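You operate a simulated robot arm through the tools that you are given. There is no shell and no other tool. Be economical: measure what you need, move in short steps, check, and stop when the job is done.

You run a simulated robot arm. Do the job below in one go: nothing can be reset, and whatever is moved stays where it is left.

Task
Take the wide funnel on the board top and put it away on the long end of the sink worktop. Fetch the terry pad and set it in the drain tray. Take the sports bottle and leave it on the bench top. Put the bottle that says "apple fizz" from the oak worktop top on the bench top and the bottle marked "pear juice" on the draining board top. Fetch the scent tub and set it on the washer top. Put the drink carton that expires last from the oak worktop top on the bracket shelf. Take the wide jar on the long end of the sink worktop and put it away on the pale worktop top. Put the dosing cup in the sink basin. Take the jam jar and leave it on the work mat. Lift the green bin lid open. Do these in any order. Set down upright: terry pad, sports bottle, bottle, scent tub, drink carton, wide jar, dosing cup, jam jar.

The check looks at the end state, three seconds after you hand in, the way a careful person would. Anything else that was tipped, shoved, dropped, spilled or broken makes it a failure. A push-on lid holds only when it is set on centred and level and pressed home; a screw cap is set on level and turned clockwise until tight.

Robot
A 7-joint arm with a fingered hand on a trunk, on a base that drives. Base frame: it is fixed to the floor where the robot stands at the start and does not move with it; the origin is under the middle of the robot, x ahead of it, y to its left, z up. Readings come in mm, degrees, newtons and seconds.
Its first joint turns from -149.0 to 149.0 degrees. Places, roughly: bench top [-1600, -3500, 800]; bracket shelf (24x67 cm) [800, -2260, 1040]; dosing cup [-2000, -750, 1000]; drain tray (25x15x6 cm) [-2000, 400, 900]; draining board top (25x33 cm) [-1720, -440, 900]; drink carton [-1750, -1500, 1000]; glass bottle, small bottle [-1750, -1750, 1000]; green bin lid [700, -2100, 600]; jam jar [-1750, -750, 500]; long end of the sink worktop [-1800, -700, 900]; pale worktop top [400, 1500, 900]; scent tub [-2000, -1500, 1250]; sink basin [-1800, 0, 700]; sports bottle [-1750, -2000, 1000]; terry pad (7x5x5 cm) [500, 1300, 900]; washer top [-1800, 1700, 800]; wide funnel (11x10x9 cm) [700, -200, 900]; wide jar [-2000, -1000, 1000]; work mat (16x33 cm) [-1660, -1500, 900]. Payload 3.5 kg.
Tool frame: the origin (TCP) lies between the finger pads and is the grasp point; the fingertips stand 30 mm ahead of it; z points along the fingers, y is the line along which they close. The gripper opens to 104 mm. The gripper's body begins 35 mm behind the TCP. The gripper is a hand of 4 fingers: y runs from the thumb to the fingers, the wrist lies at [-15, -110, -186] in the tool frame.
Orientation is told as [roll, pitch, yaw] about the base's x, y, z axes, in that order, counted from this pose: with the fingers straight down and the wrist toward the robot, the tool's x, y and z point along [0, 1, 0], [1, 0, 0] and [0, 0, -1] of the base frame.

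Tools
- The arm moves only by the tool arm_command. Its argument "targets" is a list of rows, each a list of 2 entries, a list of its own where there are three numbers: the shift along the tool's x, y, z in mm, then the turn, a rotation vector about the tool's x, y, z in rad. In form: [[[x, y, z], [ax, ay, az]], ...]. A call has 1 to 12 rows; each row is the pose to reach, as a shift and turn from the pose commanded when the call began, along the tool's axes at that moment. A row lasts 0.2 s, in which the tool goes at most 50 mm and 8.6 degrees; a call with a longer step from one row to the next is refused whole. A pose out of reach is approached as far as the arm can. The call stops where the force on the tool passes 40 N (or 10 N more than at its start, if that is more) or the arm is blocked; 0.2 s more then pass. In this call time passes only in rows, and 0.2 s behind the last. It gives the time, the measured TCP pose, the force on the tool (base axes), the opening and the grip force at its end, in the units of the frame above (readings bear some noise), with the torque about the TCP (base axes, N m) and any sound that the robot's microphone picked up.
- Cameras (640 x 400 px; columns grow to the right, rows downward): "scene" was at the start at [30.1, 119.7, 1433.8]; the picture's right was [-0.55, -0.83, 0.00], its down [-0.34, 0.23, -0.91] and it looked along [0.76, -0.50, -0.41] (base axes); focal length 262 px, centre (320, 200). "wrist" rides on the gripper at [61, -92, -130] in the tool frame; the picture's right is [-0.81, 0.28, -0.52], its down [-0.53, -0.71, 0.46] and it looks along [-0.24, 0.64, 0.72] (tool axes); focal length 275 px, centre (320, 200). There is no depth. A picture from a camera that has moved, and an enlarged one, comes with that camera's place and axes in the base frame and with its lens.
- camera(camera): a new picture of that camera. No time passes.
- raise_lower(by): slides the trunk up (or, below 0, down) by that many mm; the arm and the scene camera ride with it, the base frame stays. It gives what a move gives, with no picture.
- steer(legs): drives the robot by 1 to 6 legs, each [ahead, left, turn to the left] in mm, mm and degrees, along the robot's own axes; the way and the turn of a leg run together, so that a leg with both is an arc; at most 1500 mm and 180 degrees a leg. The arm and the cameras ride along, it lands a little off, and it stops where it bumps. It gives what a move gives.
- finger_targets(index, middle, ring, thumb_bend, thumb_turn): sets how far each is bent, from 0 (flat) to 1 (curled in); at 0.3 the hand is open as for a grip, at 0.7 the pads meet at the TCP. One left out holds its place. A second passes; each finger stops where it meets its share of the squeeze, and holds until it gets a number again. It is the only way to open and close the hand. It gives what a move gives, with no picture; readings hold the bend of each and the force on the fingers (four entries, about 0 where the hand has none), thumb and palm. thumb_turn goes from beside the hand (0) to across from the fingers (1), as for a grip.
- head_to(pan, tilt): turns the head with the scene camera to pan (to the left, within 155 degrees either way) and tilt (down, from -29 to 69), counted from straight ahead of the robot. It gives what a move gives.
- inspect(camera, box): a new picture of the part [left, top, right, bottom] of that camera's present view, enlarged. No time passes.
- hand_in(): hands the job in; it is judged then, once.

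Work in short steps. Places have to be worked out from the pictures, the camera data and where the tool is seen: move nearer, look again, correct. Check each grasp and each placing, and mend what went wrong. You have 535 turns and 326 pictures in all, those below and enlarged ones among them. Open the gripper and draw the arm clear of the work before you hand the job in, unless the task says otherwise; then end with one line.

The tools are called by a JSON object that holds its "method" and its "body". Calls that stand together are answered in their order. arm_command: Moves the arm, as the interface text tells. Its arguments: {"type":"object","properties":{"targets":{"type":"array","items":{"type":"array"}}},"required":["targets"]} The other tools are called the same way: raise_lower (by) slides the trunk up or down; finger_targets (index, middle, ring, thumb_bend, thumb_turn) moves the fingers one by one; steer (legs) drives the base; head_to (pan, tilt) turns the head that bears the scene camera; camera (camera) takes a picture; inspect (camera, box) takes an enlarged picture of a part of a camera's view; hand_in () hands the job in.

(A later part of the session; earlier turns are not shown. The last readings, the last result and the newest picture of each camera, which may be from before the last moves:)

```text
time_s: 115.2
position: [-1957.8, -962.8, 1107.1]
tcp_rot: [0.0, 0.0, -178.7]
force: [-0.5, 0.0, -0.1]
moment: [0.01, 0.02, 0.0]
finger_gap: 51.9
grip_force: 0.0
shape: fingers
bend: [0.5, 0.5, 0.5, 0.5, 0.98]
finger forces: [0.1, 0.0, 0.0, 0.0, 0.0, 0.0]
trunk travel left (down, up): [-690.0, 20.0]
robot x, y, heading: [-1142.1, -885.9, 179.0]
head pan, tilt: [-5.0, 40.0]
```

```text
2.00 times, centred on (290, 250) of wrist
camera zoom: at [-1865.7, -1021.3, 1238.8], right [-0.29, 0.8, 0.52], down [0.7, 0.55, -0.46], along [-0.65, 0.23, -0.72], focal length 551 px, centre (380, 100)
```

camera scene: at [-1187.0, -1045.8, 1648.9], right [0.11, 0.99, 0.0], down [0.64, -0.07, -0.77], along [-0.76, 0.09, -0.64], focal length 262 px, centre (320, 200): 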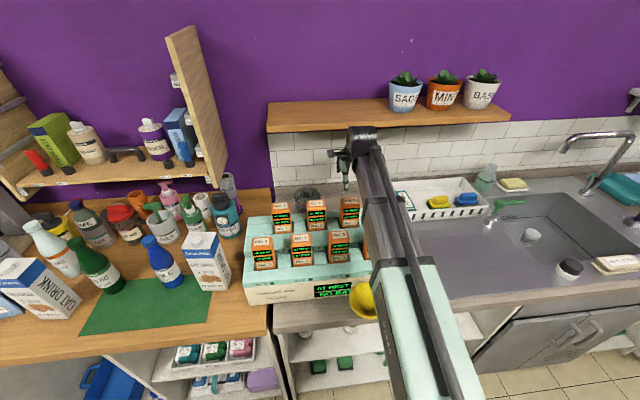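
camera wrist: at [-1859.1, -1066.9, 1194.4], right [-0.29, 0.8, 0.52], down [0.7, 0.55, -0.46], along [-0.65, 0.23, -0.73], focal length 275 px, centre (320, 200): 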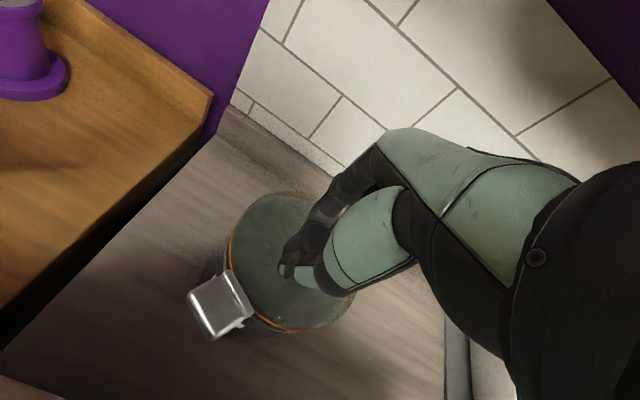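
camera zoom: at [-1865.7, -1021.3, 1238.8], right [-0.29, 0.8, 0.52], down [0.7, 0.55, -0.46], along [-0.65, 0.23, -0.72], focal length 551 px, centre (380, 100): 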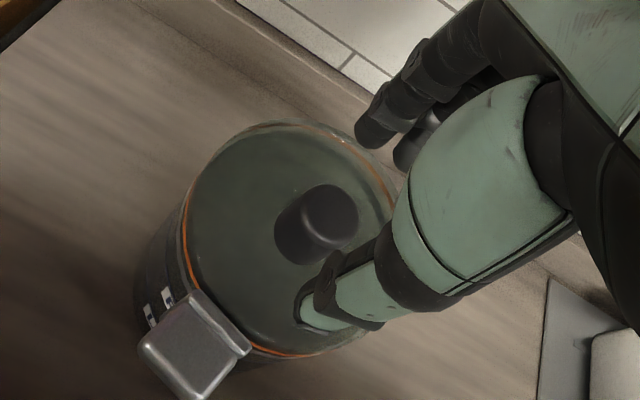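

Knob now at ≈(-1967,-961). I align (tool +y 9), descend and close more moderately.

{"method": "arm_command", "body": {"targets": [[[0, 9, 15], [0, 0, 0]], [[0, 9, 42], [0, 0, 0]]]}}

{"method": "finger_targets", "body": {"index": 0.62, "middle": 0.62, "ring": 0.62, "thumb_bend": 0.62}}

{"method": "finger_targets", "body": {"index": 0.75, "middle": 0.75, "ring": 0.75, "thumb_bend": 0.78}}

{"method": "inspect", "body": {"camera": "wrist", "box": [180, 150, 400, 350]}}

```text
time_s: 115.8
position: [-1966.3, -963.4, 1065.9]
tcp_rot: [0.0, -0.1, -178.7]
force: [0.2, 0.8, -0.8]
moment: [0.01, -0.01, -0.01]
finger_gap: 52.1
grip_force: 0.0
shape: fingers
bend: [0.5, 0.5, 0.5, 0.5, 0.98]
finger forces: [0.1, 0.1, 0.0, 0.1, 0.1, 0.0]
trunk travel left (down, up): [-690.0, 20.0]
robot x, y, heading: [-1139.6, -884.9, 178.6]
head pan, tilt: [-5.0, 40.0]
```

```text
time_s: 116.8
position: [-1967.1, -963.3, 1067.2]
tcp_rot: [-0.1, 0.0, -178.6]
force: [0.6, 0.5, -0.4]
moment: [0.01, -0.03, 0.02]
finger_gap: 22.7
grip_force: 0.3
shape: fingers
bend: [0.61, 0.62, 0.62, 0.61, 0.98]
finger forces: [0.4, 0.0, 0.0, 0.1, 0.4, 0.0]
trunk travel left (down, up): [-690.0, 20.0]
robot x, y, heading: [-1143.8, -884.0, 178.7]
head pan, tilt: [-5.0, 40.0]
```

```text
time_s: 117.8
position: [-1966.9, -962.5, 1066.5]
tcp_rot: [0.1, 0.0, -178.7]
force: [1.6, -0.5, -1.0]
moment: [-0.04, -0.1, 0.06]
finger_gap: 18.2
grip_force: 16.2
shape: fingers
bend: [0.6, 0.72, 0.75, 0.66, 0.95]
finger forces: [9.7, 6.6, 0.0, 0.0, 16.3, 0.0]
trunk travel left (down, up): [-690.0, 20.0]
robot x, y, heading: [-1139.3, -886.5, 178.6]
head pan, tilt: [-5.0, 40.0]
```

```text
2.00 times, centred on (290, 250) of wrist
camera zoom: at [-1873.8, -1022.4, 1196.6], right [-0.29, 0.8, 0.52], down [0.7, 0.55, -0.46], along [-0.65, 0.23, -0.73], focal length 551 px, centre (380, 100)
```

zoom: 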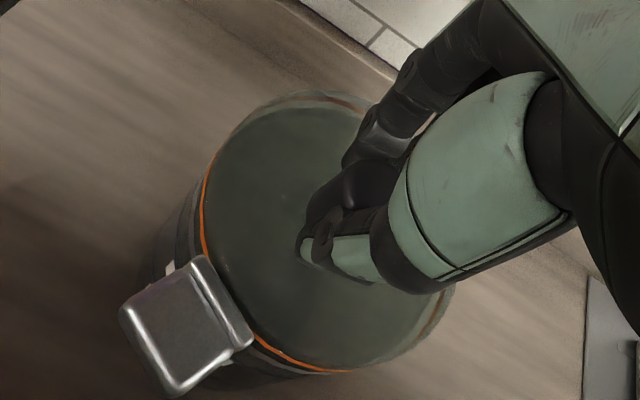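

Three-point grip again (index 9.7, middle 6.6, thumb 16.3). I lift and slide right behind the box.

{"method": "arm_command", "body": {"targets": [[[0, 0, -10], [0, 0, 0]], [[0, 0, -25], [0, 0, 0]], [[0, 0, -35], [0, 0, 0]]]}}

{"method": "inspect", "body": {"camera": "wrist", "box": [180, 150, 400, 350]}}

```text
time_s: 118.6
position: [-1966.2, -963.7, 1102.4]
tcp_rot: [0.0, -0.1, -178.8]
force: [0.1, -0.5, -6.5]
moment: [0.02, -0.01, 0.04]
finger_gap: 17.7
grip_force: 15.6
shape: fingers
bend: [0.6, 0.73, 0.75, 0.67, 0.94]
finger forces: [8.7, 6.8, 0.1, 0.0, 15.0, 0.0]
trunk travel left (down, up): [-690.0, 20.0]
robot x, y, heading: [-1139.7, -888.0, 178.7]
head pan, tilt: [-5.0, 40.0]
```

```text
2.00 times, centred on (290, 250) of wrist
camera zoom: at [-1873.6, -1023.5, 1233.1], right [-0.29, 0.8, 0.52], down [0.7, 0.55, -0.46], along [-0.65, 0.23, -0.73], focal length 551 px, centre (380, 100)
```

zoom: 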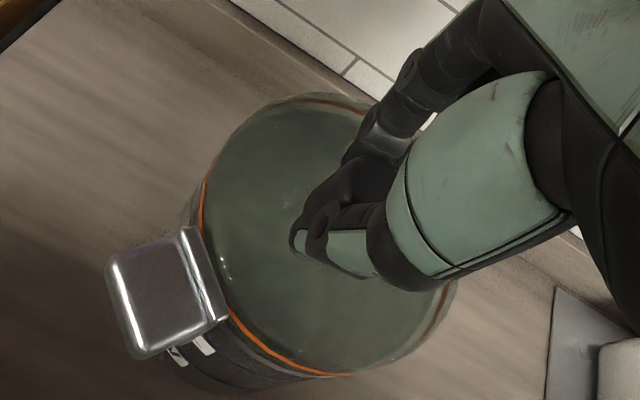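

Stable. I slide right with a further lift so the jar clears the sponge tray, then pull out over the draining board.

{"method": "arm_command", "body": {"targets": [[[-35, 0, -8], [0, 0, 0]], [[-70, 0, -16], [0, 0, 0]], [[-105, 0, -24], [0, 0, 0]], [[-140, 0, -32], [0, 0, 0]], [[-175, 0, -40], [0, 0, 0]], [[-210, 0, -48], [0, 0, 0]], [[-245, 5, -50], [0, 0, 0]], [[-270, 5, -50], [0, 0, 0]]]}}

{"method": "camera", "body": {"camera": "wrist"}}

{"method": "inspect", "body": {"camera": "scene", "box": [260, 110, 480, 260]}}

```text
time_s: 120.3
position: [-1972.0, -711.7, 1150.1]
tcp_rot: [0.2, 0.4, -178.3]
force: [7.9, 2.8, -15.3]
moment: [-0.61, 1.41, 0.01]
finger_gap: 16.9
grip_force: 15.8
shape: fingers
bend: [0.6, 0.74, 0.75, 0.68, 0.93]
finger forces: [8.4, 8.0, 0.1, 0.1, 15.1, 0.0]
trunk travel left (down, up): [-690.0, 20.0]
robot x, y, heading: [-1136.6, -882.9, 178.8]
head pan, tilt: [-5.0, 40.0]
stopped in row 8: the force on the tool passed its limit (the readings are from after the stop); the commanded pose is now the measured one
```

```text
230 pictures are left
camera wrist: at [-1878.6, -769.2, 1280.8], right [-0.3, 0.8, 0.51], down [0.7, 0.55, -0.45], along [-0.64, 0.22, -0.73], focal length 275 px, centre (320, 200)
```

wrist: 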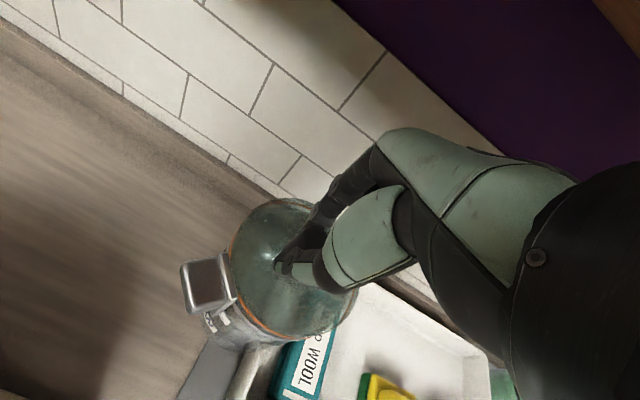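

```text
2.67 times, centred on (370, 185) of scene
camera zoom: at [-1186.4, -1044.0, 1649.4], right [0.11, 0.99, 0.0], down [0.64, -0.07, -0.77], along [-0.76, 0.08, -0.64], focal length 698 px, centre (187, 240)
```

zoom: 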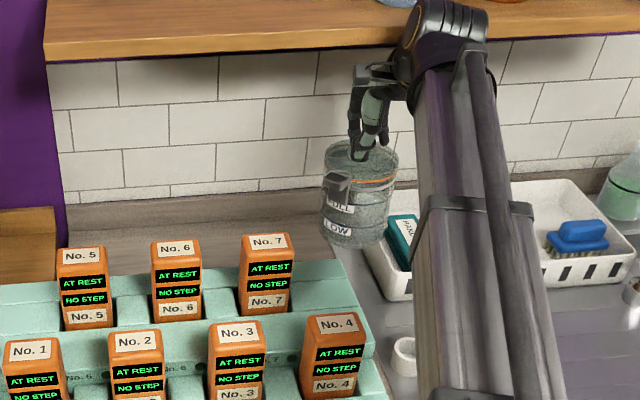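

The wrist grazed something—likely the shelf edge. I move down a little and toward the robot.

{"method": "arm_command", "body": {"targets": [[[0, -15, 6], [0, 0, 0]], [[0, -40, 6], [0, 0, 0]]]}}

{"method": "inspect", "body": {"camera": "scene", "box": [260, 40, 520, 260]}}

```text
time_s: 120.9
position: [-1931.3, -712.7, 1144.7]
tcp_rot: [0.1, 0.4, -178.3]
force: [0.9, -0.1, -5.6]
moment: [0.02, -0.01, -0.02]
finger_gap: 16.9
grip_force: 15.8
shape: fingers
bend: [0.6, 0.74, 0.75, 0.68, 0.93]
finger forces: [8.5, 8.4, 0.0, 0.1, 15.4, 0.0]
trunk travel left (down, up): [-690.0, 20.0]
robot x, y, heading: [-1140.0, -886.7, 178.7]
head pan, tilt: [-5.0, 40.0]
```

```text
1.82 times, centred on (390, 150) of scene
camera zoom: at [-1186.2, -1046.1, 1649.0], right [0.11, 0.99, 0.0], down [0.64, -0.07, -0.77], along [-0.76, 0.08, -0.64], focal length 476 px, centre (193, 291)
```

zoom: 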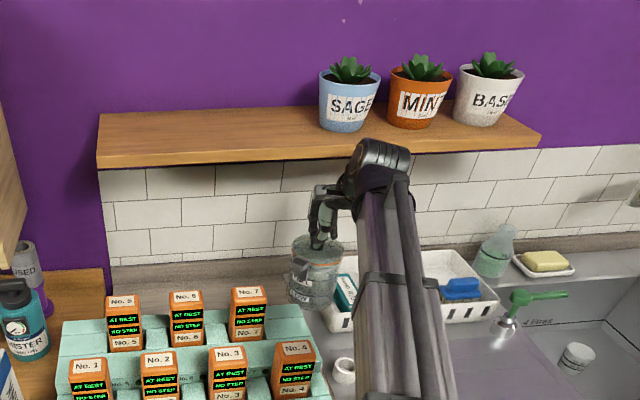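

Free, plants unmoved. I pull out toward the robot along y≈-690.

{"method": "arm_command", "body": {"targets": [[[-20, -30, 0], [0, 0, 0]], [[-22, -75, 0], [0, 0, 0]], [[-22, -120, 0], [0, 0, 0]], [[-22, -165, 0], [0, 0, 0]], [[-22, -210, 0], [0, 0, 0]], [[-22, -255, 0], [0, 0, 0]], [[-22, -290, 0], [0, 0, 0]]]}}

{"method": "inspect", "body": {"camera": "scene", "box": [260, 60, 520, 280]}}

```text
time_s: 122.5
position: [-1645.3, -681.8, 1142.2]
tcp_rot: [0.0, 0.5, -178.3]
force: [0.4, 0.5, -6.4]
moment: [0.03, -0.03, -0.04]
finger_gap: 16.7
grip_force: 16.3
shape: fingers
bend: [0.6, 0.74, 0.75, 0.68, 0.92]
finger forces: [8.2, 9.6, 0.0, 0.1, 15.6, 0.1]
trunk travel left (down, up): [-690.0, 20.0]
robot x, y, heading: [-1139.4, -887.6, 178.6]
head pan, tilt: [-5.0, 40.0]
```

```text
1.82 times, centred on (390, 170) of scene
camera zoom: at [-1185.7, -1045.7, 1649.0], right [0.11, 0.99, 0.0], down [0.64, -0.07, -0.77], along [-0.76, 0.08, -0.64], focal length 476 px, centre (193, 254)
```

zoom: 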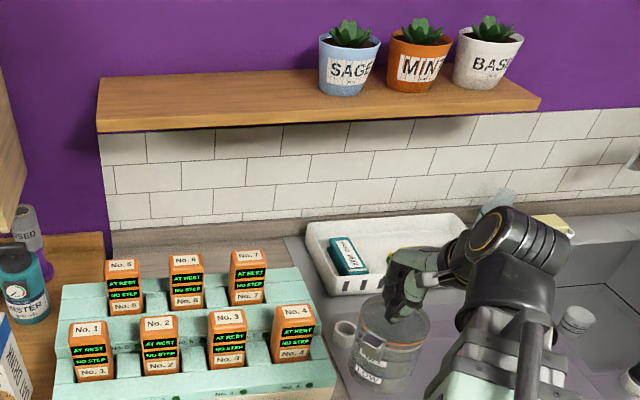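

Jar secure. I drive to the pale worktop (wooden one at y≈1160…1700): back out, turn right to face +y, go forward and strafe right.

{"method": "steer", "body": {"legs": [[-500, 0, 0], [0, 0, -88.6], [1350, 0, 0], [0, -700, 0]]}}

{"method": "head_to", "body": {"pan": -5, "tilt": 35}}

{"method": "camera", "body": {"camera": "scene"}}

{"method": "camera", "body": {"camera": "wrist"}}

```text
time_s: 139.0
position: [250.5, 961.3, 1143.7]
tcp_rot: [0.1, 0.4, 92.4]
force: [0.7, -0.6, -6.9]
moment: [0.0, -0.04, 0.01]
finger_gap: 16.0
grip_force: 17.1
shape: fingers
bend: [0.6, 0.74, 0.75, 0.68, 0.92]
finger forces: [8.6, 10.3, 0.0, 0.0, 15.0, 0.0]
trunk travel left (down, up): [-690.0, 20.0]
robot x, y, heading: [50.7, 452.9, 89.7]
head pan, tilt: [-5.0, 40.0]
```

```text
time_s: 139.6
position: [249.5, 962.0, 1142.5]
tcp_rot: [0.1, 0.4, 92.4]
force: [0.1, -1.0, -6.4]
moment: [0.01, -0.01, -0.02]
finger_gap: 15.9
grip_force: 16.7
shape: fingers
bend: [0.6, 0.74, 0.75, 0.68, 0.92]
finger forces: [8.8, 10.2, 0.1, 0.0, 15.0, 0.0]
trunk travel left (down, up): [-690.0, 20.0]
robot x, y, heading: [51.1, 455.5, 89.4]
head pan, tilt: [-5.0, 35.0]
```

```text
226 pictures are left
camera scene: at [-111.6, 499.9, 1656.5], right [1.0, -0.1, 0.0], down [-0.06, -0.57, -0.82], along [0.08, 0.81, -0.57], focal length 262 px, centre (320, 200)
```

scene: 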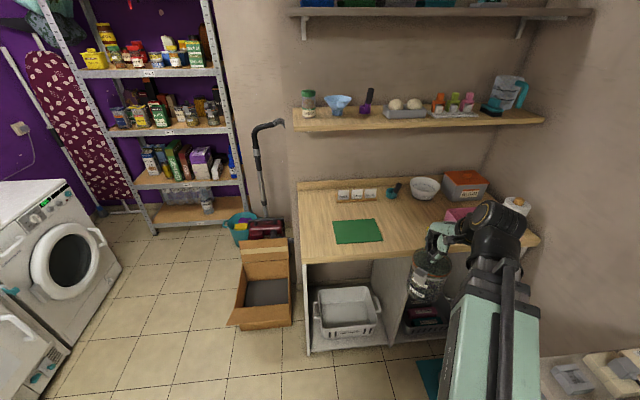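

```text
225 pictures are left
camera wrist: at [192.2, 868.6, 1274.0], right [0.8, 0.31, 0.51], down [0.56, -0.69, -0.45], along [0.22, 0.65, -0.73], focal length 275 px, centre (320, 200)
```

wrist: 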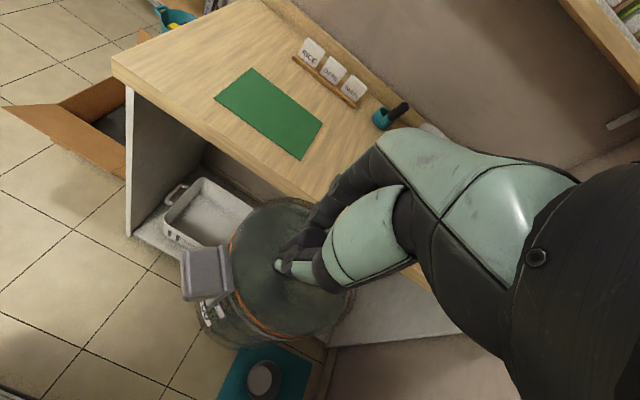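

The worktop spans x −110…880, front edge y≈1175; the mat occupies x 30…223. I plan the jar at ≈(345,1290). I drive 110 mm closer and move the jar over the worktop.

{"method": "steer", "body": {"legs": [[110, 0, 0]]}}

{"method": "arm_command", "body": {"targets": [[[-18, 40, 0], [0, 0, 0]], [[-36, 82, 0], [0, 0, 0]], [[-54, 124, 0], [0, 0, 0]], [[-72, 166, 0], [0, 0, 0]], [[-86, 205, 0], [0, 0, 0]]]}}

{"method": "camera", "body": {"camera": "scene"}}

{"method": "camera", "body": {"camera": "wrist"}}

```text
time_s: 140.8
position: [252.2, 1072.8, 1142.5]
tcp_rot: [0.0, 0.4, 92.4]
force: [0.1, 0.1, -7.4]
moment: [0.07, -0.01, 0.01]
finger_gap: 16.1
grip_force: 17.1
shape: fingers
bend: [0.6, 0.74, 0.75, 0.69, 0.92]
finger forces: [9.5, 10.1, 0.2, 0.0, 14.8, 0.1]
trunk travel left (down, up): [-690.0, 20.0]
robot x, y, heading: [52.6, 564.7, 89.0]
head pan, tilt: [-5.0, 35.0]
```

```text
time_s: 142.0
position: [329.3, 1280.2, 1141.4]
tcp_rot: [0.1, 0.3, 92.3]
force: [0.1, 0.2, -7.1]
moment: [0.06, 0.01, 0.01]
finger_gap: 15.8
grip_force: 17.8
shape: fingers
bend: [0.6, 0.74, 0.75, 0.69, 0.92]
finger forces: [9.9, 10.6, 0.0, 0.0, 15.3, 0.0]
trunk travel left (down, up): [-690.0, 20.0]
robot x, y, heading: [53.8, 560.7, 89.2]
head pan, tilt: [-5.0, 35.0]
```

```text
224 pictures are left
camera scene: at [-109.9, 610.6, 1656.5], right [0.99, -0.1, 0.0], down [-0.06, -0.57, -0.82], along [0.08, 0.81, -0.57], focal length 262 px, centre (320, 200)
```

scene: 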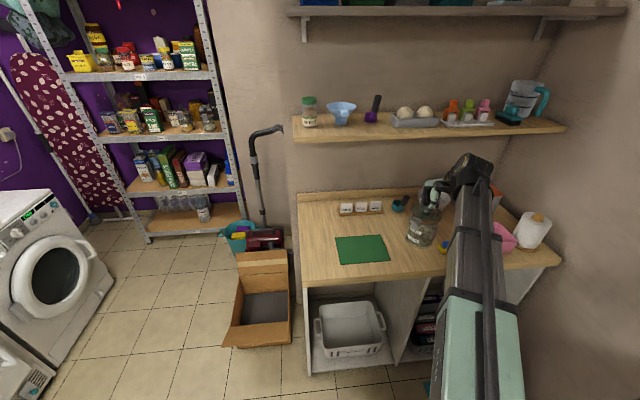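

```text
223 pictures are left
camera wrist: at [272.4, 1187.4, 1273.1], right [0.8, 0.31, 0.51], down [0.56, -0.69, -0.45], along [0.22, 0.65, -0.73], focal length 275 px, centre (320, 200)
```

wrist: 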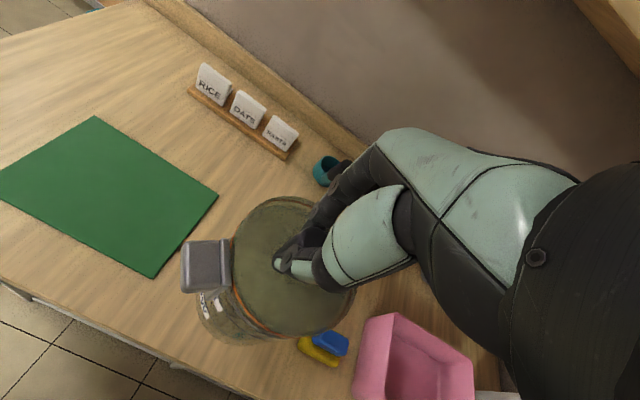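

The spot is free (pad at ≈(463,1290)). I lower the jar gently.

{"method": "arm_command", "body": {"targets": [[[0, 0, 20], [0, 0, 0]], [[0, 0, 40], [0, 0, 0]], [[0, 0, 58], [0, 0, 0]]]}}

{"method": "arm_command", "body": {"targets": [[[0, 0, 6], [0, 0, 0]]]}}

{"method": "arm_command", "body": {"targets": [[[0, 0, 6], [0, 0, 0]]]}}

{"method": "inspect", "body": {"camera": "scene", "box": [370, 160, 530, 280]}}

```text
time_s: 142.8
position: [328.3, 1280.9, 1083.6]
tcp_rot: [0.1, 0.3, 92.3]
force: [-0.7, 0.2, -6.6]
moment: [0.02, -0.02, -0.03]
finger_gap: 16.0
grip_force: 17.7
shape: fingers
bend: [0.6, 0.74, 0.75, 0.69, 0.92]
finger forces: [9.5, 10.8, 0.0, 0.1, 15.4, 0.0]
trunk travel left (down, up): [-690.0, 20.0]
robot x, y, heading: [53.4, 565.2, 89.1]
head pan, tilt: [-5.0, 35.0]
```

```text
time_s: 143.2
position: [329.6, 1279.0, 1077.2]
tcp_rot: [0.1, 0.4, 92.3]
force: [-0.4, 1.0, -5.8]
moment: [-0.03, 0.03, 0.01]
finger_gap: 15.8
grip_force: 17.6
shape: fingers
bend: [0.6, 0.74, 0.75, 0.69, 0.92]
finger forces: [9.3, 10.8, 0.0, 0.0, 15.5, 0.0]
trunk travel left (down, up): [-690.0, 20.0]
robot x, y, heading: [57.4, 562.3, 89.3]
head pan, tilt: [-5.0, 35.0]
```

```text
time_s: 143.6
position: [329.8, 1277.0, 1070.6]
tcp_rot: [0.0, 0.3, 92.3]
force: [0.1, -0.1, -6.7]
moment: [-0.02, 0.0, -0.02]
finger_gap: 15.9
grip_force: 17.6
shape: fingers
bend: [0.6, 0.74, 0.75, 0.69, 0.92]
finger forces: [9.2, 10.6, 0.0, 0.0, 15.5, 0.0]
trunk travel left (down, up): [-690.0, 20.0]
robot x, y, heading: [52.4, 562.4, 89.2]
head pan, tilt: [-5.0, 35.0]
```

```text
3.33 times, centred on (450, 220) of scene
camera zoom: at [-110.1, 609.9, 1656.5], right [0.99, -0.1, 0.0], down [-0.06, -0.57, -0.82], along [0.08, 0.81, -0.57], focal length 872 px, centre (-113, 133)
```

zoom: 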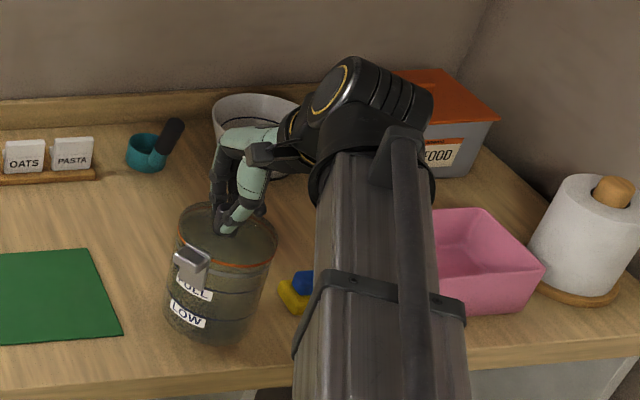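

Continue to contact.

{"method": "arm_command", "body": {"targets": [[[0, 0, 4], [0, 0, 0]]]}}

{"method": "arm_command", "body": {"targets": [[[0, 0, 4], [0, 0, 0]]]}}

{"method": "arm_command", "body": {"targets": [[[0, 0, 4], [0, 0, 0]]]}}

```text
time_s: 144.0
position: [329.8, 1278.8, 1065.1]
tcp_rot: [0.1, 0.3, 92.2]
force: [-0.2, -0.3, -6.7]
moment: [0.0, -0.01, 0.02]
finger_gap: 15.7
grip_force: 17.4
shape: fingers
bend: [0.6, 0.74, 0.75, 0.69, 0.92]
finger forces: [9.3, 10.7, 0.1, 0.0, 15.4, 0.0]
trunk travel left (down, up): [-690.0, 20.0]
robot x, y, heading: [48.2, 562.2, 89.1]
head pan, tilt: [-5.0, 35.0]
```

```text
time_s: 144.4
position: [327.5, 1278.7, 1063.7]
tcp_rot: [0.0, 0.4, 92.3]
force: [0.0, 0.0, -6.4]
moment: [-0.01, -0.03, -0.03]
finger_gap: 15.8
grip_force: 17.1
shape: fingers
bend: [0.6, 0.74, 0.75, 0.69, 0.92]
finger forces: [9.3, 10.6, 0.0, 0.0, 15.5, 0.0]
trunk travel left (down, up): [-690.0, 20.0]
robot x, y, heading: [53.5, 563.1, 89.3]
head pan, tilt: [-5.0, 35.0]
```

```text
time_s: 144.8
position: [328.9, 1278.6, 1059.4]
tcp_rot: [0.2, 0.4, 92.3]
force: [0.0, -0.1, -7.0]
moment: [0.01, -0.02, 0.0]
finger_gap: 16.0
grip_force: 18.0
shape: fingers
bend: [0.6, 0.74, 0.75, 0.69, 0.92]
finger forces: [9.3, 10.6, 0.0, 0.0, 15.4, 0.0]
trunk travel left (down, up): [-690.0, 20.0]
robot x, y, heading: [53.2, 560.7, 89.0]
head pan, tilt: [-5.0, 35.0]
```

Not yet touching; I continue in small steps.

{"method": "arm_command", "body": {"targets": [[[0, 0, 4], [0, 0, 0]]]}}

{"method": "arm_command", "body": {"targets": [[[0, 0, 4], [0, 0, 0]]]}}

{"method": "arm_command", "body": {"targets": [[[0, 0, 4], [0, 0, 0]]]}}

{"method": "inspect", "body": {"camera": "scene", "box": [370, 160, 530, 280]}}

```text
time_s: 145.2
position: [328.7, 1278.2, 1053.7]
tcp_rot: [0.1, 0.3, 92.4]
force: [-0.2, 0.8, -6.6]
moment: [0.01, -0.02, -0.07]
finger_gap: 15.8
grip_force: 17.7
shape: fingers
bend: [0.6, 0.74, 0.75, 0.69, 0.92]
finger forces: [9.4, 10.7, 0.0, 0.0, 15.5, 0.0]
trunk travel left (down, up): [-690.0, 20.0]
robot x, y, heading: [52.2, 563.9, 89.5]
head pan, tilt: [-5.0, 35.0]
```

```text
time_s: 145.6
position: [329.7, 1277.9, 1050.8]
tcp_rot: [0.1, 0.4, 92.3]
force: [-0.2, 0.7, -6.5]
moment: [0.0, -0.02, -0.02]
finger_gap: 15.8
grip_force: 18.1
shape: fingers
bend: [0.6, 0.74, 0.75, 0.69, 0.92]
finger forces: [9.2, 10.7, 0.0, 0.0, 15.5, 0.0]
trunk travel left (down, up): [-690.0, 20.0]
robot x, y, heading: [51.8, 567.6, 89.2]
head pan, tilt: [-5.0, 35.0]
```

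```text
time_s: 146.0
position: [329.8, 1277.0, 1047.2]
tcp_rot: [0.1, 0.4, 92.2]
force: [-0.4, -1.5, 0.6]
moment: [-0.06, 0.07, 0.02]
finger_gap: 15.8
grip_force: 18.4
shape: fingers
bend: [0.71, 0.74, 0.75, 0.69, 0.92]
finger forces: [8.8, 10.2, 0.1, 0.0, 17.7, 0.0]
trunk travel left (down, up): [-690.0, 20.0]
robot x, y, heading: [53.5, 566.6, 89.4]
head pan, tilt: [-5.0, 35.0]
```

```text
3.33 times, centred on (450, 220) of scene
camera zoom: at [-110.4, 609.0, 1656.7], right [0.99, -0.1, 0.0], down [-0.06, -0.57, -0.82], along [0.08, 0.82, -0.57], focal length 872 px, centre (-113, 133)
```

zoom: 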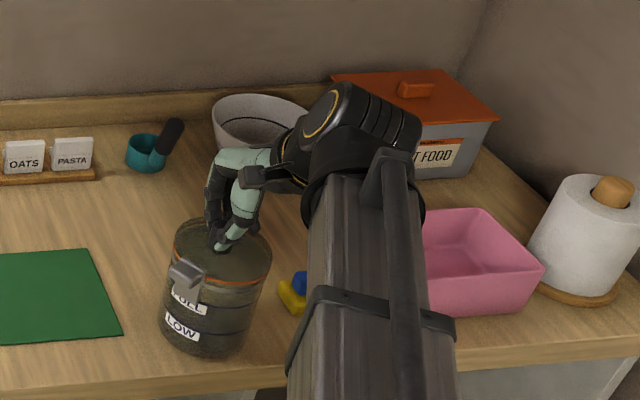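

Contact reached. One more small press, then release gently.

{"method": "arm_command", "body": {"targets": [[[0, 0, 2], [0, 0, 0]]]}}

{"method": "finger_targets", "body": {"index": 0.58, "middle": 0.6, "ring": 0.6, "thumb_bend": 0.58}}

{"method": "finger_targets", "body": {"index": 0.45, "middle": 0.45, "ring": 0.45, "thumb_bend": 0.4}}

{"method": "arm_command", "body": {"targets": [[[0, 0, -20], [0, 0, 0]], [[0, 0, -60], [0, 0, 0]], [[0, 0, -100], [0, 0, 0]]]}}

{"method": "camera", "body": {"camera": "wrist"}}

{"method": "inspect", "body": {"camera": "scene", "box": [370, 160, 530, 280]}}

```text
time_s: 146.4
position: [328.6, 1276.7, 1046.9]
tcp_rot: [0.1, 0.3, 92.3]
force: [-2.8, -3.6, 5.8]
moment: [-0.06, 0.14, 0.02]
finger_gap: 15.6
grip_force: 17.9
shape: fingers
bend: [0.71, 0.74, 0.75, 0.69, 0.92]
finger forces: [9.1, 8.0, 0.1, 0.0, 18.7, 0.1]
trunk travel left (down, up): [-690.0, 20.0]
robot x, y, heading: [51.7, 564.9, 89.2]
head pan, tilt: [-5.0, 35.0]
```

```text
time_s: 147.4
position: [330.3, 1277.0, 1045.0]
tcp_rot: [0.1, 0.4, 92.4]
force: [0.9, 0.2, -0.6]
moment: [-0.04, 0.04, 0.03]
finger_gap: 33.6
grip_force: 0.0
shape: fingers
bend: [0.57, 0.6, 0.6, 0.57, 0.97]
finger forces: [0.0, 0.1, 0.1, 0.1, 0.0, 0.0]
trunk travel left (down, up): [-690.0, 20.0]
robot x, y, heading: [55.4, 560.3, 89.1]
head pan, tilt: [-5.0, 35.0]
```

```text
time_s: 148.4
position: [329.5, 1277.7, 1045.0]
tcp_rot: [0.1, 0.4, 92.3]
force: [0.2, 0.1, -0.1]
moment: [-0.01, -0.01, -0.01]
finger_gap: 71.0
grip_force: 0.1
shape: fingers
bend: [0.45, 0.45, 0.45, 0.4, 0.97]
finger forces: [0.1, 0.0, 0.0, 0.0, 0.0, 0.1]
trunk travel left (down, up): [-690.0, 20.0]
robot x, y, heading: [52.1, 560.8, 89.3]
head pan, tilt: [-5.0, 35.0]
```

```text
time_s: 149.2
position: [328.9, 1275.3, 1144.4]
tcp_rot: [0.1, 0.4, 92.3]
force: [1.0, -0.2, 0.1]
moment: [-0.01, 0.02, 0.0]
finger_gap: 71.1
grip_force: 0.1
shape: fingers
bend: [0.45, 0.45, 0.45, 0.4, 0.97]
finger forces: [0.1, 0.0, 0.0, 0.0, 0.0, 0.1]
trunk travel left (down, up): [-690.0, 20.0]
robot x, y, heading: [55.4, 563.6, 89.2]
head pan, tilt: [-5.0, 35.0]
```

```text
220 pictures are left
camera wrist: at [271.8, 1182.8, 1275.8], right [0.8, 0.31, 0.51], down [0.56, -0.69, -0.45], along [0.22, 0.65, -0.73], focal length 275 px, centre (320, 200)
```

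wrist: 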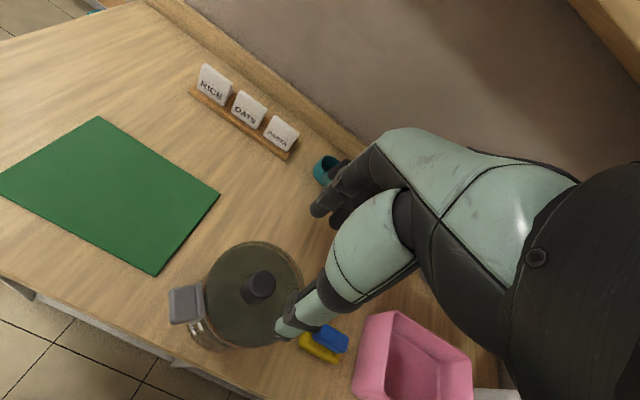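

```text
3.33 times, centred on (450, 220) of scene
camera zoom: at [-110.5, 608.9, 1656.5], right [0.99, -0.1, 0.0], down [-0.06, -0.57, -0.82], along [0.08, 0.82, -0.57], focal length 872 px, centre (-113, 133)
```

zoom: 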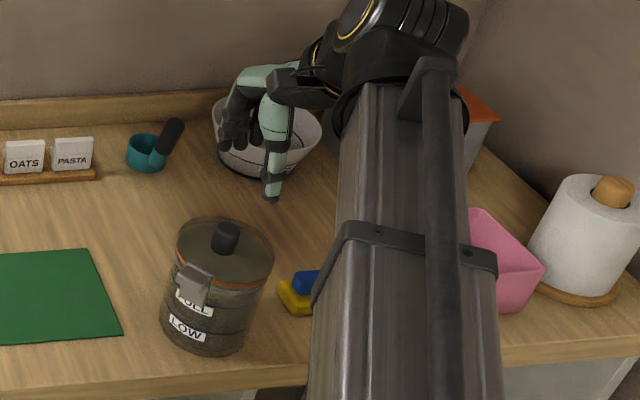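

Jar stands upright. Now zoom on the pad.

{"method": "inspect", "body": {"camera": "wrist", "box": [230, 280, 430, 400]}}

```text
3.20 times, centred on (330, 340) of wrist
camera zoom: at [271.8, 1182.8, 1275.8], right [0.8, 0.31, 0.51], down [0.56, -0.69, -0.45], along [0.22, 0.65, -0.73], focal length 881 px, centre (288, -248)
```

zoom: 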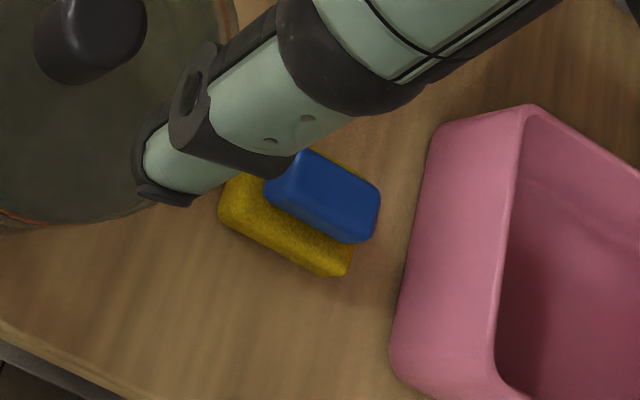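

The terry pad (yellow with blue grip) is at ≈(474,1303), long side along x. I move above it and open the hand.

{"method": "arm_command", "body": {"targets": [[[-37, 5, 0], [0, 0, 0]], [[-74, 11, 0], [0, 0, 0]], [[-111, 17, 0], [0, 0, 0]], [[-146, 22, 0], [0, 0, 0]], [[-146, 22, 45], [0, 0, 0]], [[-146, 22, 90], [0, 0, 0]]]}}

{"method": "finger_targets", "body": {"index": 0.36, "middle": 0.36, "ring": 0.36, "thumb_bend": 0.36}}

{"method": "camera", "body": {"camera": "wrist"}}

{"method": "camera", "body": {"camera": "scene"}}

```text
time_s: 150.6
position: [474.3, 1306.4, 1052.5]
tcp_rot: [0.1, 0.4, 92.4]
force: [0.6, 0.0, -0.2]
moment: [-0.02, 0.01, 0.01]
finger_gap: 71.1
grip_force: 0.1
shape: fingers
bend: [0.45, 0.45, 0.45, 0.4, 0.97]
finger forces: [0.0, 0.1, 0.0, 0.0, 0.0, 0.0]
trunk travel left (down, up): [-690.0, 20.0]
robot x, y, heading: [53.2, 565.6, 88.9]
head pan, tilt: [-5.0, 35.0]
```

```text
time_s: 151.6
position: [474.5, 1305.8, 1053.6]
tcp_rot: [-0.1, 0.4, 92.3]
force: [0.0, -0.3, 0.0]
moment: [0.0, -0.05, 0.03]
finger_gap: 87.7
grip_force: 0.0
shape: fingers
bend: [0.36, 0.36, 0.36, 0.36, 0.97]
finger forces: [0.0, 0.0, 0.0, 0.1, 0.0, 0.0]
trunk travel left (down, up): [-690.0, 20.0]
robot x, y, heading: [51.6, 562.5, 89.6]
head pan, tilt: [-5.0, 35.0]
```

```text
217 pictures are left
camera wrist: at [417.1, 1212.7, 1184.2], right [0.8, 0.31, 0.51], down [0.56, -0.69, -0.45], along [0.22, 0.65, -0.73], focal length 275 px, centre (320, 200)
```

wrist: 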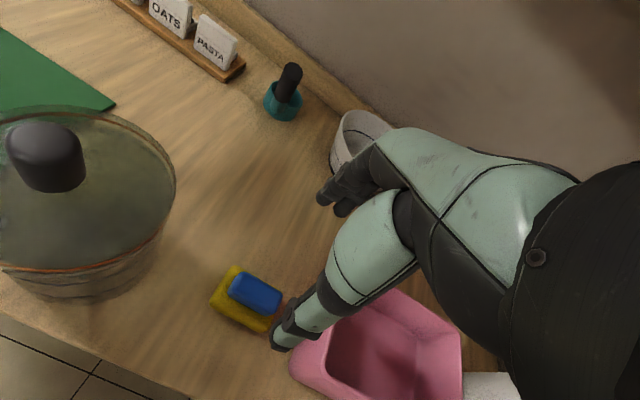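

```text
216 pictures are left
camera scene: at [-110.4, 609.2, 1656.5], right [0.99, -0.1, 0.0], down [-0.06, -0.57, -0.82], along [0.08, 0.81, -0.57], focal length 262 px, centre (320, 200)
```

scene: 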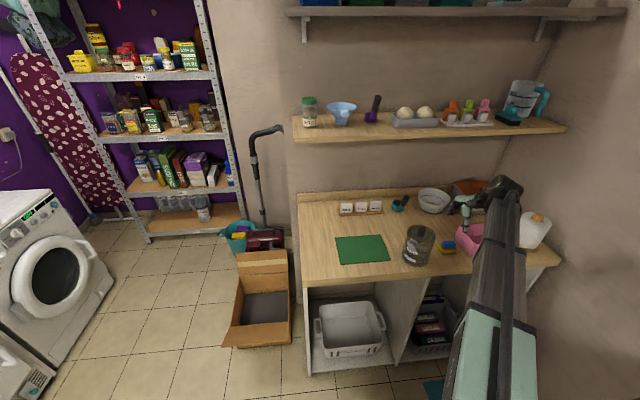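

Confirmed pad at (473,1302). I descend to TCP z≈920 and close.

{"method": "arm_command", "body": {"targets": [[[3, -4, 45], [0, 0, 0]], [[3, -4, 90], [0, 0, 0]], [[3, -4, 120], [0, 0, 0]], [[3, -4, 132], [0, 0, 0]]]}}

{"method": "finger_targets", "body": {"index": 0.5, "middle": 0.5, "ring": 0.5, "thumb_bend": 0.5}}

{"method": "finger_targets", "body": {"index": 0.64, "middle": 0.64, "ring": 0.64, "thumb_bend": 0.64}}

{"method": "camera", "body": {"camera": "wrist"}}

```text
time_s: 152.6
position: [470.0, 1302.4, 922.8]
tcp_rot: [0.1, 0.4, 92.3]
force: [0.4, -0.1, -0.1]
moment: [-0.03, 0.02, 0.0]
finger_gap: 87.7
grip_force: 0.1
shape: fingers
bend: [0.36, 0.36, 0.36, 0.36, 0.97]
finger forces: [0.0, 0.0, 0.1, 0.0, 0.0, 0.0]
trunk travel left (down, up): [-690.0, 20.0]
robot x, y, heading: [55.6, 560.1, 89.1]
head pan, tilt: [-5.0, 35.0]
```

```text
time_s: 153.6
position: [472.0, 1301.8, 921.4]
tcp_rot: [0.1, 0.4, 92.3]
force: [-0.4, 0.9, 0.4]
moment: [-0.01, -0.04, 0.03]
finger_gap: 52.5
grip_force: 0.1
shape: fingers
bend: [0.5, 0.5, 0.5, 0.5, 0.97]
finger forces: [0.1, 0.0, 0.0, 0.0, 0.0, 0.1]
trunk travel left (down, up): [-690.0, 20.0]
robot x, y, heading: [56.3, 565.6, 89.2]
head pan, tilt: [-5.0, 35.0]
```

```text
time_s: 154.6
position: [471.0, 1302.0, 922.4]
tcp_rot: [0.1, 0.3, 92.3]
force: [-1.2, -0.4, -0.3]
moment: [-0.02, 0.0, -0.01]
finger_gap: 40.5
grip_force: 10.3
shape: fingers
bend: [0.57, 0.6, 0.61, 0.54, 0.96]
finger forces: [4.8, 4.0, 2.2, 0.0, 10.6, 0.0]
trunk travel left (down, up): [-690.0, 20.0]
robot x, y, heading: [51.6, 563.8, 89.2]
head pan, tilt: [-5.0, 35.0]
```

```text
215 pictures are left
camera wrist: at [413.5, 1209.3, 1053.4], right [0.8, 0.31, 0.51], down [0.56, -0.69, -0.45], along [0.22, 0.65, -0.73], focal length 275 px, centre (320, 200)
```

wrist: 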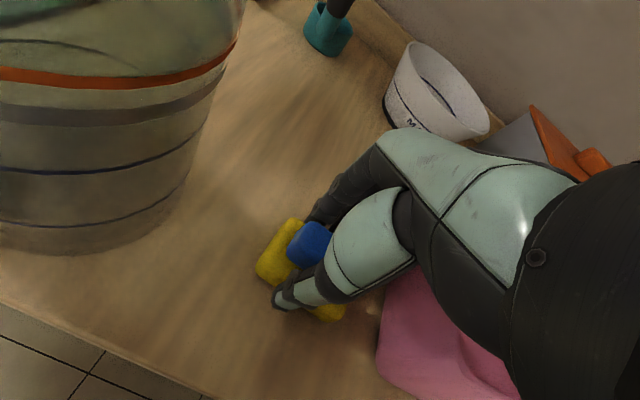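

Good grip with all fingers (thumb 10.6 N). I lift and check.

{"method": "arm_command", "body": {"targets": [[[0, 0, -15], [0, 0, 0]], [[0, 0, -60], [0, 0, 0]], [[0, 0, -105], [0, 0, 0]], [[0, 0, -150], [0, 0, 0]], [[0, 0, -195], [0, 0, 0]]]}}

{"method": "camera", "body": {"camera": "wrist"}}

```text
time_s: 155.8
position: [473.3, 1299.7, 1115.8]
tcp_rot: [0.0, 0.4, 92.3]
force: [-1.1, -0.3, 0.1]
moment: [0.03, 0.03, -0.03]
finger_gap: 40.7
grip_force: 10.7
shape: fingers
bend: [0.57, 0.6, 0.61, 0.54, 0.95]
finger forces: [4.8, 3.7, 1.9, 0.0, 10.6, 0.0]
trunk travel left (down, up): [-690.0, 20.0]
robot x, y, heading: [54.9, 559.5, 89.0]
head pan, tilt: [-5.0, 35.0]
```

```text
214 pictures are left
camera wrist: at [415.7, 1207.1, 1246.5], right [0.8, 0.31, 0.51], down [0.56, -0.69, -0.45], along [0.22, 0.65, -0.73], focal length 275 px, centre (320, 200)
```

wrist: 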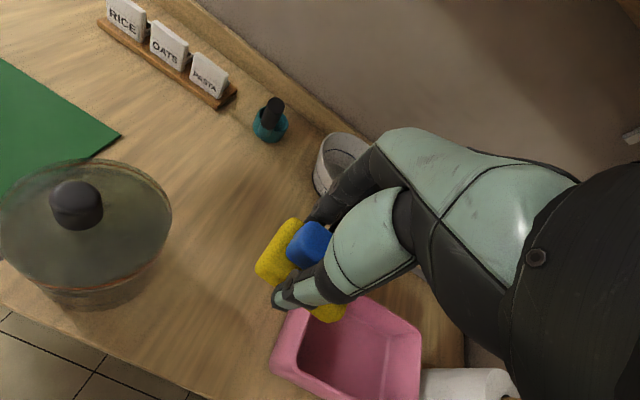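

Pad is held level. I back off, bring the arm in front of the robot, turn left to face the sink wall and drive there.

{"method": "steer", "body": {"legs": [[-300, 0, 0]]}}

{"method": "arm_command", "body": {"targets": [[[45, -10, 0], [0, 0, 0]], [[90, -20, 0], [0, 0, 0]], [[135, -30, 0], [0, 0, 0]], [[180, -40, 0], [0, 0, 0]], [[225, -50, 0], [0, 0, 0]], [[270, -60, 0], [0, 0, 0]], [[315, -70, 0], [0, 0, 0]], [[360, -80, 0], [0, 0, 0]], [[405, -90, 0], [0, 0, 0]]]}}

{"method": "steer", "body": {"legs": [[0, 0, 90], [1000, 0, 0]]}}

{"method": "head_to", "body": {"pan": -10, "tilt": 35}}

{"method": "camera", "body": {"camera": "scene"}}

```text
time_s: 157.9
position: [476.6, 994.9, 1115.4]
tcp_rot: [0.1, 0.3, 91.4]
force: [0.0, -0.3, -0.3]
moment: [-0.02, -0.02, -0.03]
finger_gap: 40.3
grip_force: 11.1
shape: fingers
bend: [0.57, 0.6, 0.61, 0.54, 0.95]
finger forces: [4.8, 3.8, 2.0, 0.1, 10.5, 0.0]
trunk travel left (down, up): [-690.0, 20.0]
robot x, y, heading: [45.8, 264.8, 88.6]
head pan, tilt: [-5.0, 35.0]
```

```text
time_s: 159.9
position: [76.7, 895.1, 1116.7]
tcp_rot: [0.1, 0.3, 91.4]
force: [0.4, -0.5, -0.7]
moment: [-0.03, -0.03, 0.03]
finger_gap: 40.5
grip_force: 10.2
shape: fingers
bend: [0.57, 0.6, 0.61, 0.54, 0.95]
finger forces: [4.6, 3.7, 2.0, 0.0, 10.4, 0.0]
trunk travel left (down, up): [-690.0, 20.0]
robot x, y, heading: [49.4, 263.3, 88.4]
head pan, tilt: [-5.0, 35.0]
```

```text
time_s: 169.0
position: [-1605.4, 304.4, 1116.7]
tcp_rot: [0.2, 0.4, -178.0]
force: [-0.4, 0.3, -0.4]
moment: [-0.04, 0.03, -0.03]
finger_gap: 40.2
grip_force: 9.7
shape: fingers
bend: [0.58, 0.6, 0.62, 0.54, 0.95]
finger forces: [4.6, 3.5, 1.7, 0.0, 10.0, 0.1]
trunk travel left (down, up): [-690.0, 20.0]
robot x, y, heading: [-973.8, 275.6, 179.2]
head pan, tilt: [-5.0, 35.0]
```

```text
time_s: 169.7
position: [-1605.2, 303.2, 1117.1]
tcp_rot: [0.1, 0.3, -178.0]
force: [-0.6, -0.5, -1.3]
moment: [0.0, -0.01, 0.03]
finger_gap: 40.1
grip_force: 9.7
shape: fingers
bend: [0.58, 0.6, 0.62, 0.54, 0.95]
finger forces: [4.5, 3.5, 1.8, 0.0, 9.9, 0.1]
trunk travel left (down, up): [-690.0, 20.0]
robot x, y, heading: [-975.0, 281.7, 179.1]
head pan, tilt: [-10.0, 35.0]
```

```text
213 pictures are left
camera scene: at [-1021.4, 126.3, 1656.5], right [0.19, 0.98, 0.0], down [0.56, -0.11, -0.82], along [-0.8, 0.16, -0.57], focal length 262 px, centre (320, 200)
```

scene: 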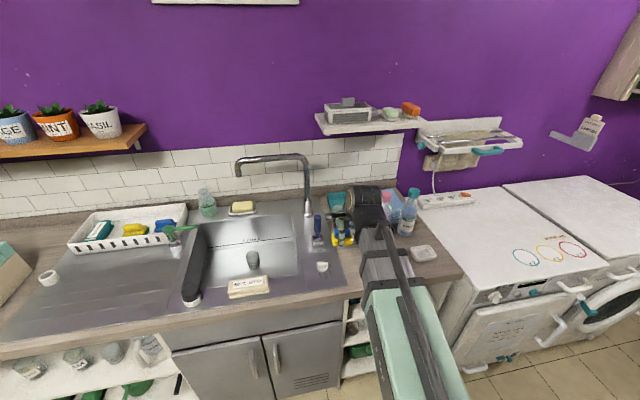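

Something dark and long appears at the sink's front-left; I zoom there and at the tray.

{"method": "inspect", "body": {"camera": "scene", "box": [150, 180, 300, 320]}}

{"method": "inspect", "body": {"camera": "scene", "box": [300, 160, 470, 290]}}

{"method": "camera", "body": {"camera": "wrist"}}

```text
2.86 times, centred on (225, 250) of scene
camera zoom: at [-1021.4, 126.3, 1656.5], right [0.19, 0.98, 0.0], down [0.56, -0.11, -0.82], along [-0.8, 0.16, -0.57], focal length 747 px, centre (591, 57)
```

zoom: 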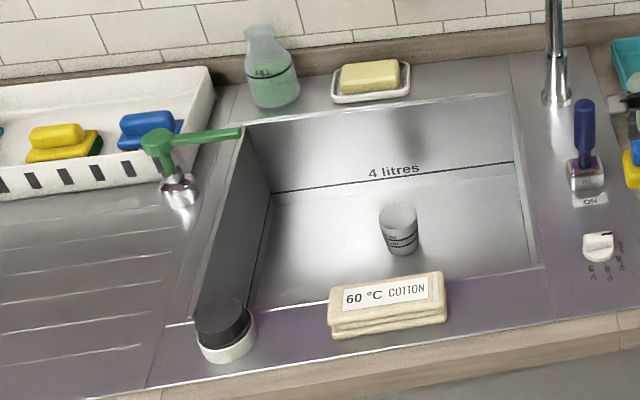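

```text
3.08 times, centred on (385, 225) of scene
camera zoom: at [-1021.4, 126.3, 1656.5], right [0.19, 0.98, 0.0], down [0.56, -0.11, -0.82], along [-0.8, 0.16, -0.57], focal length 805 px, centre (120, 123)
```

zoom: 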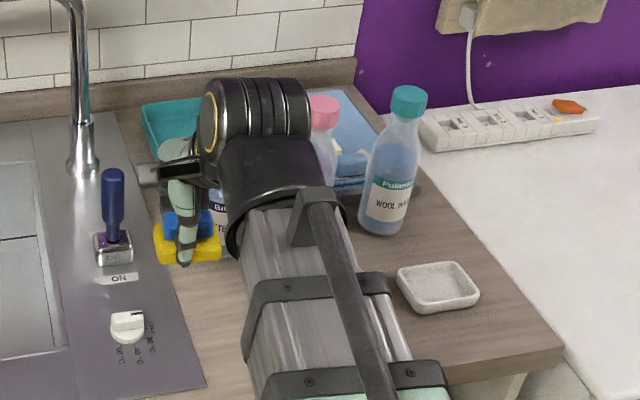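

```text
210 pictures are left
camera wrist: at [-1512.3, 245.9, 1246.9], right [-0.31, 0.8, 0.51], down [0.7, 0.56, -0.45], along [-0.65, 0.22, -0.73], focal length 275 px, centre (320, 200)
```

wrist: 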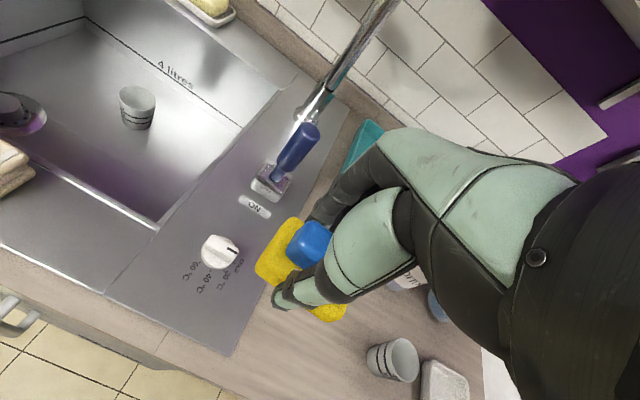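

All fine there. The tray spans about x −2050…−1855, y 345…500, with a bottle in front at (-1775,440). I'll come in diagonally from the left: move the robot to ≈(-1160,0) and lift a bit.

{"method": "steer", "body": {"legs": [[0, 290, 0], [180, 0, 0]]}}

{"method": "arm_command", "body": {"targets": [[[-40, 0, -8], [0, 0, 0.08]], [[-80, 0, -16], [0, 0, 0.16]], [[-120, 0, -24], [0, 0, 0.24]], [[-160, 0, -32], [0, 0, 0.32]], [[-200, 0, -36], [0, 0, 0.4]], [[-240, 0, -36], [0, 0, 0.48]], [[-275, 0, -36], [0, 0, 0.483]]]}}

{"method": "camera", "body": {"camera": "wrist"}}

{"method": "head_to", "body": {"pan": -30, "tilt": 35}}

{"method": "camera", "body": {"camera": "scene"}}

```text
time_s: 172.8
position: [-1796.6, 18.2, 1114.1]
tcp_rot: [0.1, 0.3, -177.8]
force: [0.3, 1.0, -0.5]
moment: [-0.01, 0.03, 0.0]
finger_gap: 40.2
grip_force: 9.5
shape: fingers
bend: [0.58, 0.6, 0.62, 0.54, 0.95]
finger forces: [4.6, 3.5, 1.8, 0.0, 9.9, 0.0]
trunk travel left (down, up): [-690.0, 20.0]
robot x, y, heading: [-1162.7, -4.2, 179.2]
head pan, tilt: [-10.0, 35.0]
```

```text
time_s: 174.4
position: [-1804.5, 295.2, 1149.4]
tcp_rot: [-0.1, 0.5, 154.4]
force: [0.8, 1.0, -0.5]
moment: [-0.01, 0.0, 0.02]
finger_gap: 39.7
grip_force: 10.1
shape: fingers
bend: [0.58, 0.6, 0.62, 0.54, 0.95]
finger forces: [4.6, 3.4, 1.9, 0.0, 9.8, 0.1]
trunk travel left (down, up): [-690.0, 20.0]
robot x, y, heading: [-1163.4, -1.2, 179.2]
head pan, tilt: [-10.0, 35.0]
```

```text
209 pictures are left
camera wrist: at [-1748.8, 199.6, 1280.9], right [0.1, 0.85, 0.52], down [0.88, 0.17, -0.45], along [-0.47, 0.5, -0.73], focal length 275 px, centre (320, 200)
```

wrist: 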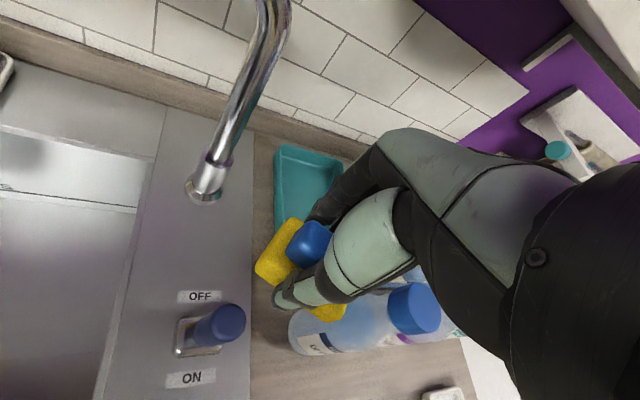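

```text
time_s: 175.2
position: [-1803.4, 293.6, 1150.1]
tcp_rot: [-0.1, 0.4, 154.4]
force: [0.3, -0.6, -0.9]
moment: [0.0, 0.0, 0.0]
finger_gap: 39.9
grip_force: 9.9
shape: fingers
bend: [0.58, 0.6, 0.62, 0.54, 0.95]
finger forces: [4.7, 3.4, 1.7, 0.1, 9.7, 0.1]
trunk travel left (down, up): [-690.0, 20.0]
robot x, y, heading: [-1165.5, -4.5, 178.9]
head pan, tilt: [-30.0, 35.0]
```

```text
208 pictures are left
camera scene: at [-1200.3, -129.7, 1656.5], right [0.51, 0.86, 0.0], down [0.49, -0.29, -0.82], along [-0.7, 0.42, -0.57], focal length 262 px, centre (320, 200)
```

scene: 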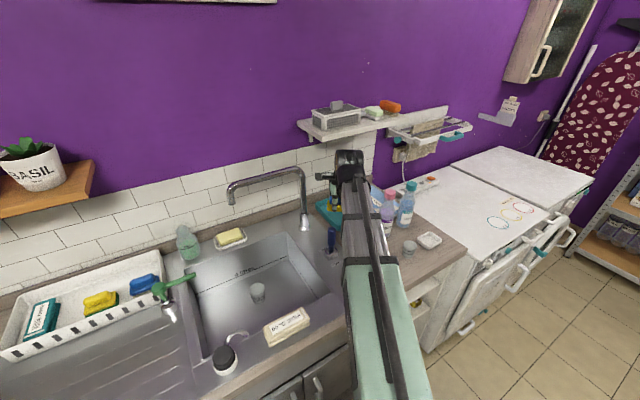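

Tray corners confirmed (rim left edge y≈345, back x≈-2045). I move in over the tray centre (-1955,425).

{"method": "arm_command", "body": {"targets": [[[-10, 38, 0], [0, 0, 0]], [[-21, 77, 0], [0, 0, 0]], [[-32, 115, 0], [0, 0, 0]], [[-43, 154, 5], [0, 0, 0]], [[-53, 192, 20], [0, 0, 0]]]}}

{"method": "camera", "body": {"camera": "wrist"}}

{"method": "inspect", "body": {"camera": "scene", "box": [280, 120, 440, 270]}}

```text
time_s: 176.4
position: [-1956.2, 425.9, 1129.2]
tcp_rot: [-0.1, 0.4, 154.5]
force: [-0.6, 0.7, -1.5]
moment: [0.0, -0.01, 0.02]
finger_gap: 39.8
grip_force: 10.3
shape: fingers
bend: [0.58, 0.6, 0.62, 0.54, 0.95]
finger forces: [4.6, 3.5, 1.8, 0.0, 9.9, 0.0]
trunk travel left (down, up): [-690.0, 20.0]
robot x, y, heading: [-1165.1, -4.3, 178.9]
head pan, tilt: [-30.0, 35.0]
```

```text
207 pictures are left
camera wrist: at [-1900.0, 330.7, 1260.2], right [0.1, 0.85, 0.52], down [0.88, 0.17, -0.45], along [-0.47, 0.5, -0.73], focal length 275 px, centre (320, 200)
```

wrist: 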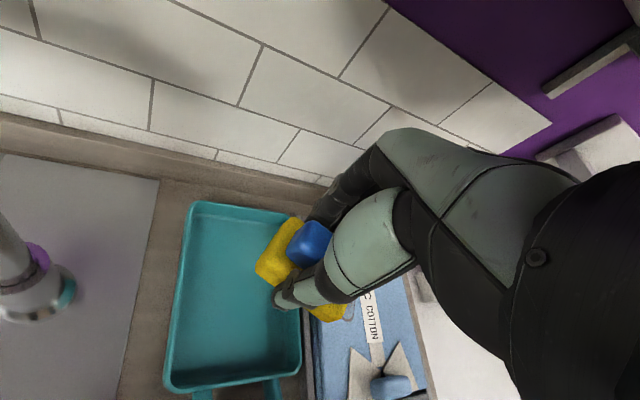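

```text
2.67 times, centred on (360, 195) of scene
camera zoom: at [-1200.8, -129.1, 1656.5], right [0.51, 0.86, 0.0], down [0.49, -0.29, -0.82], along [-0.7, 0.42, -0.57], focal length 698 px, centre (213, 213)
```

zoom: 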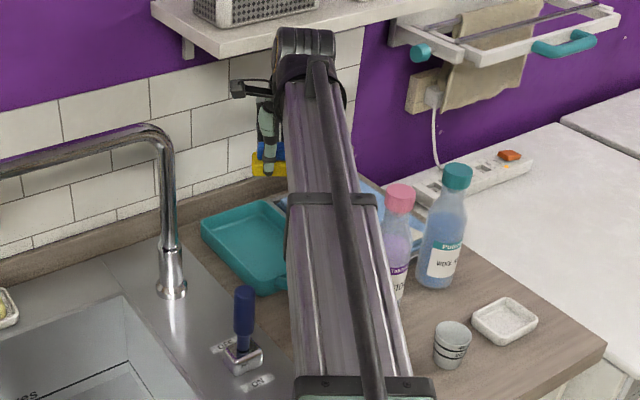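

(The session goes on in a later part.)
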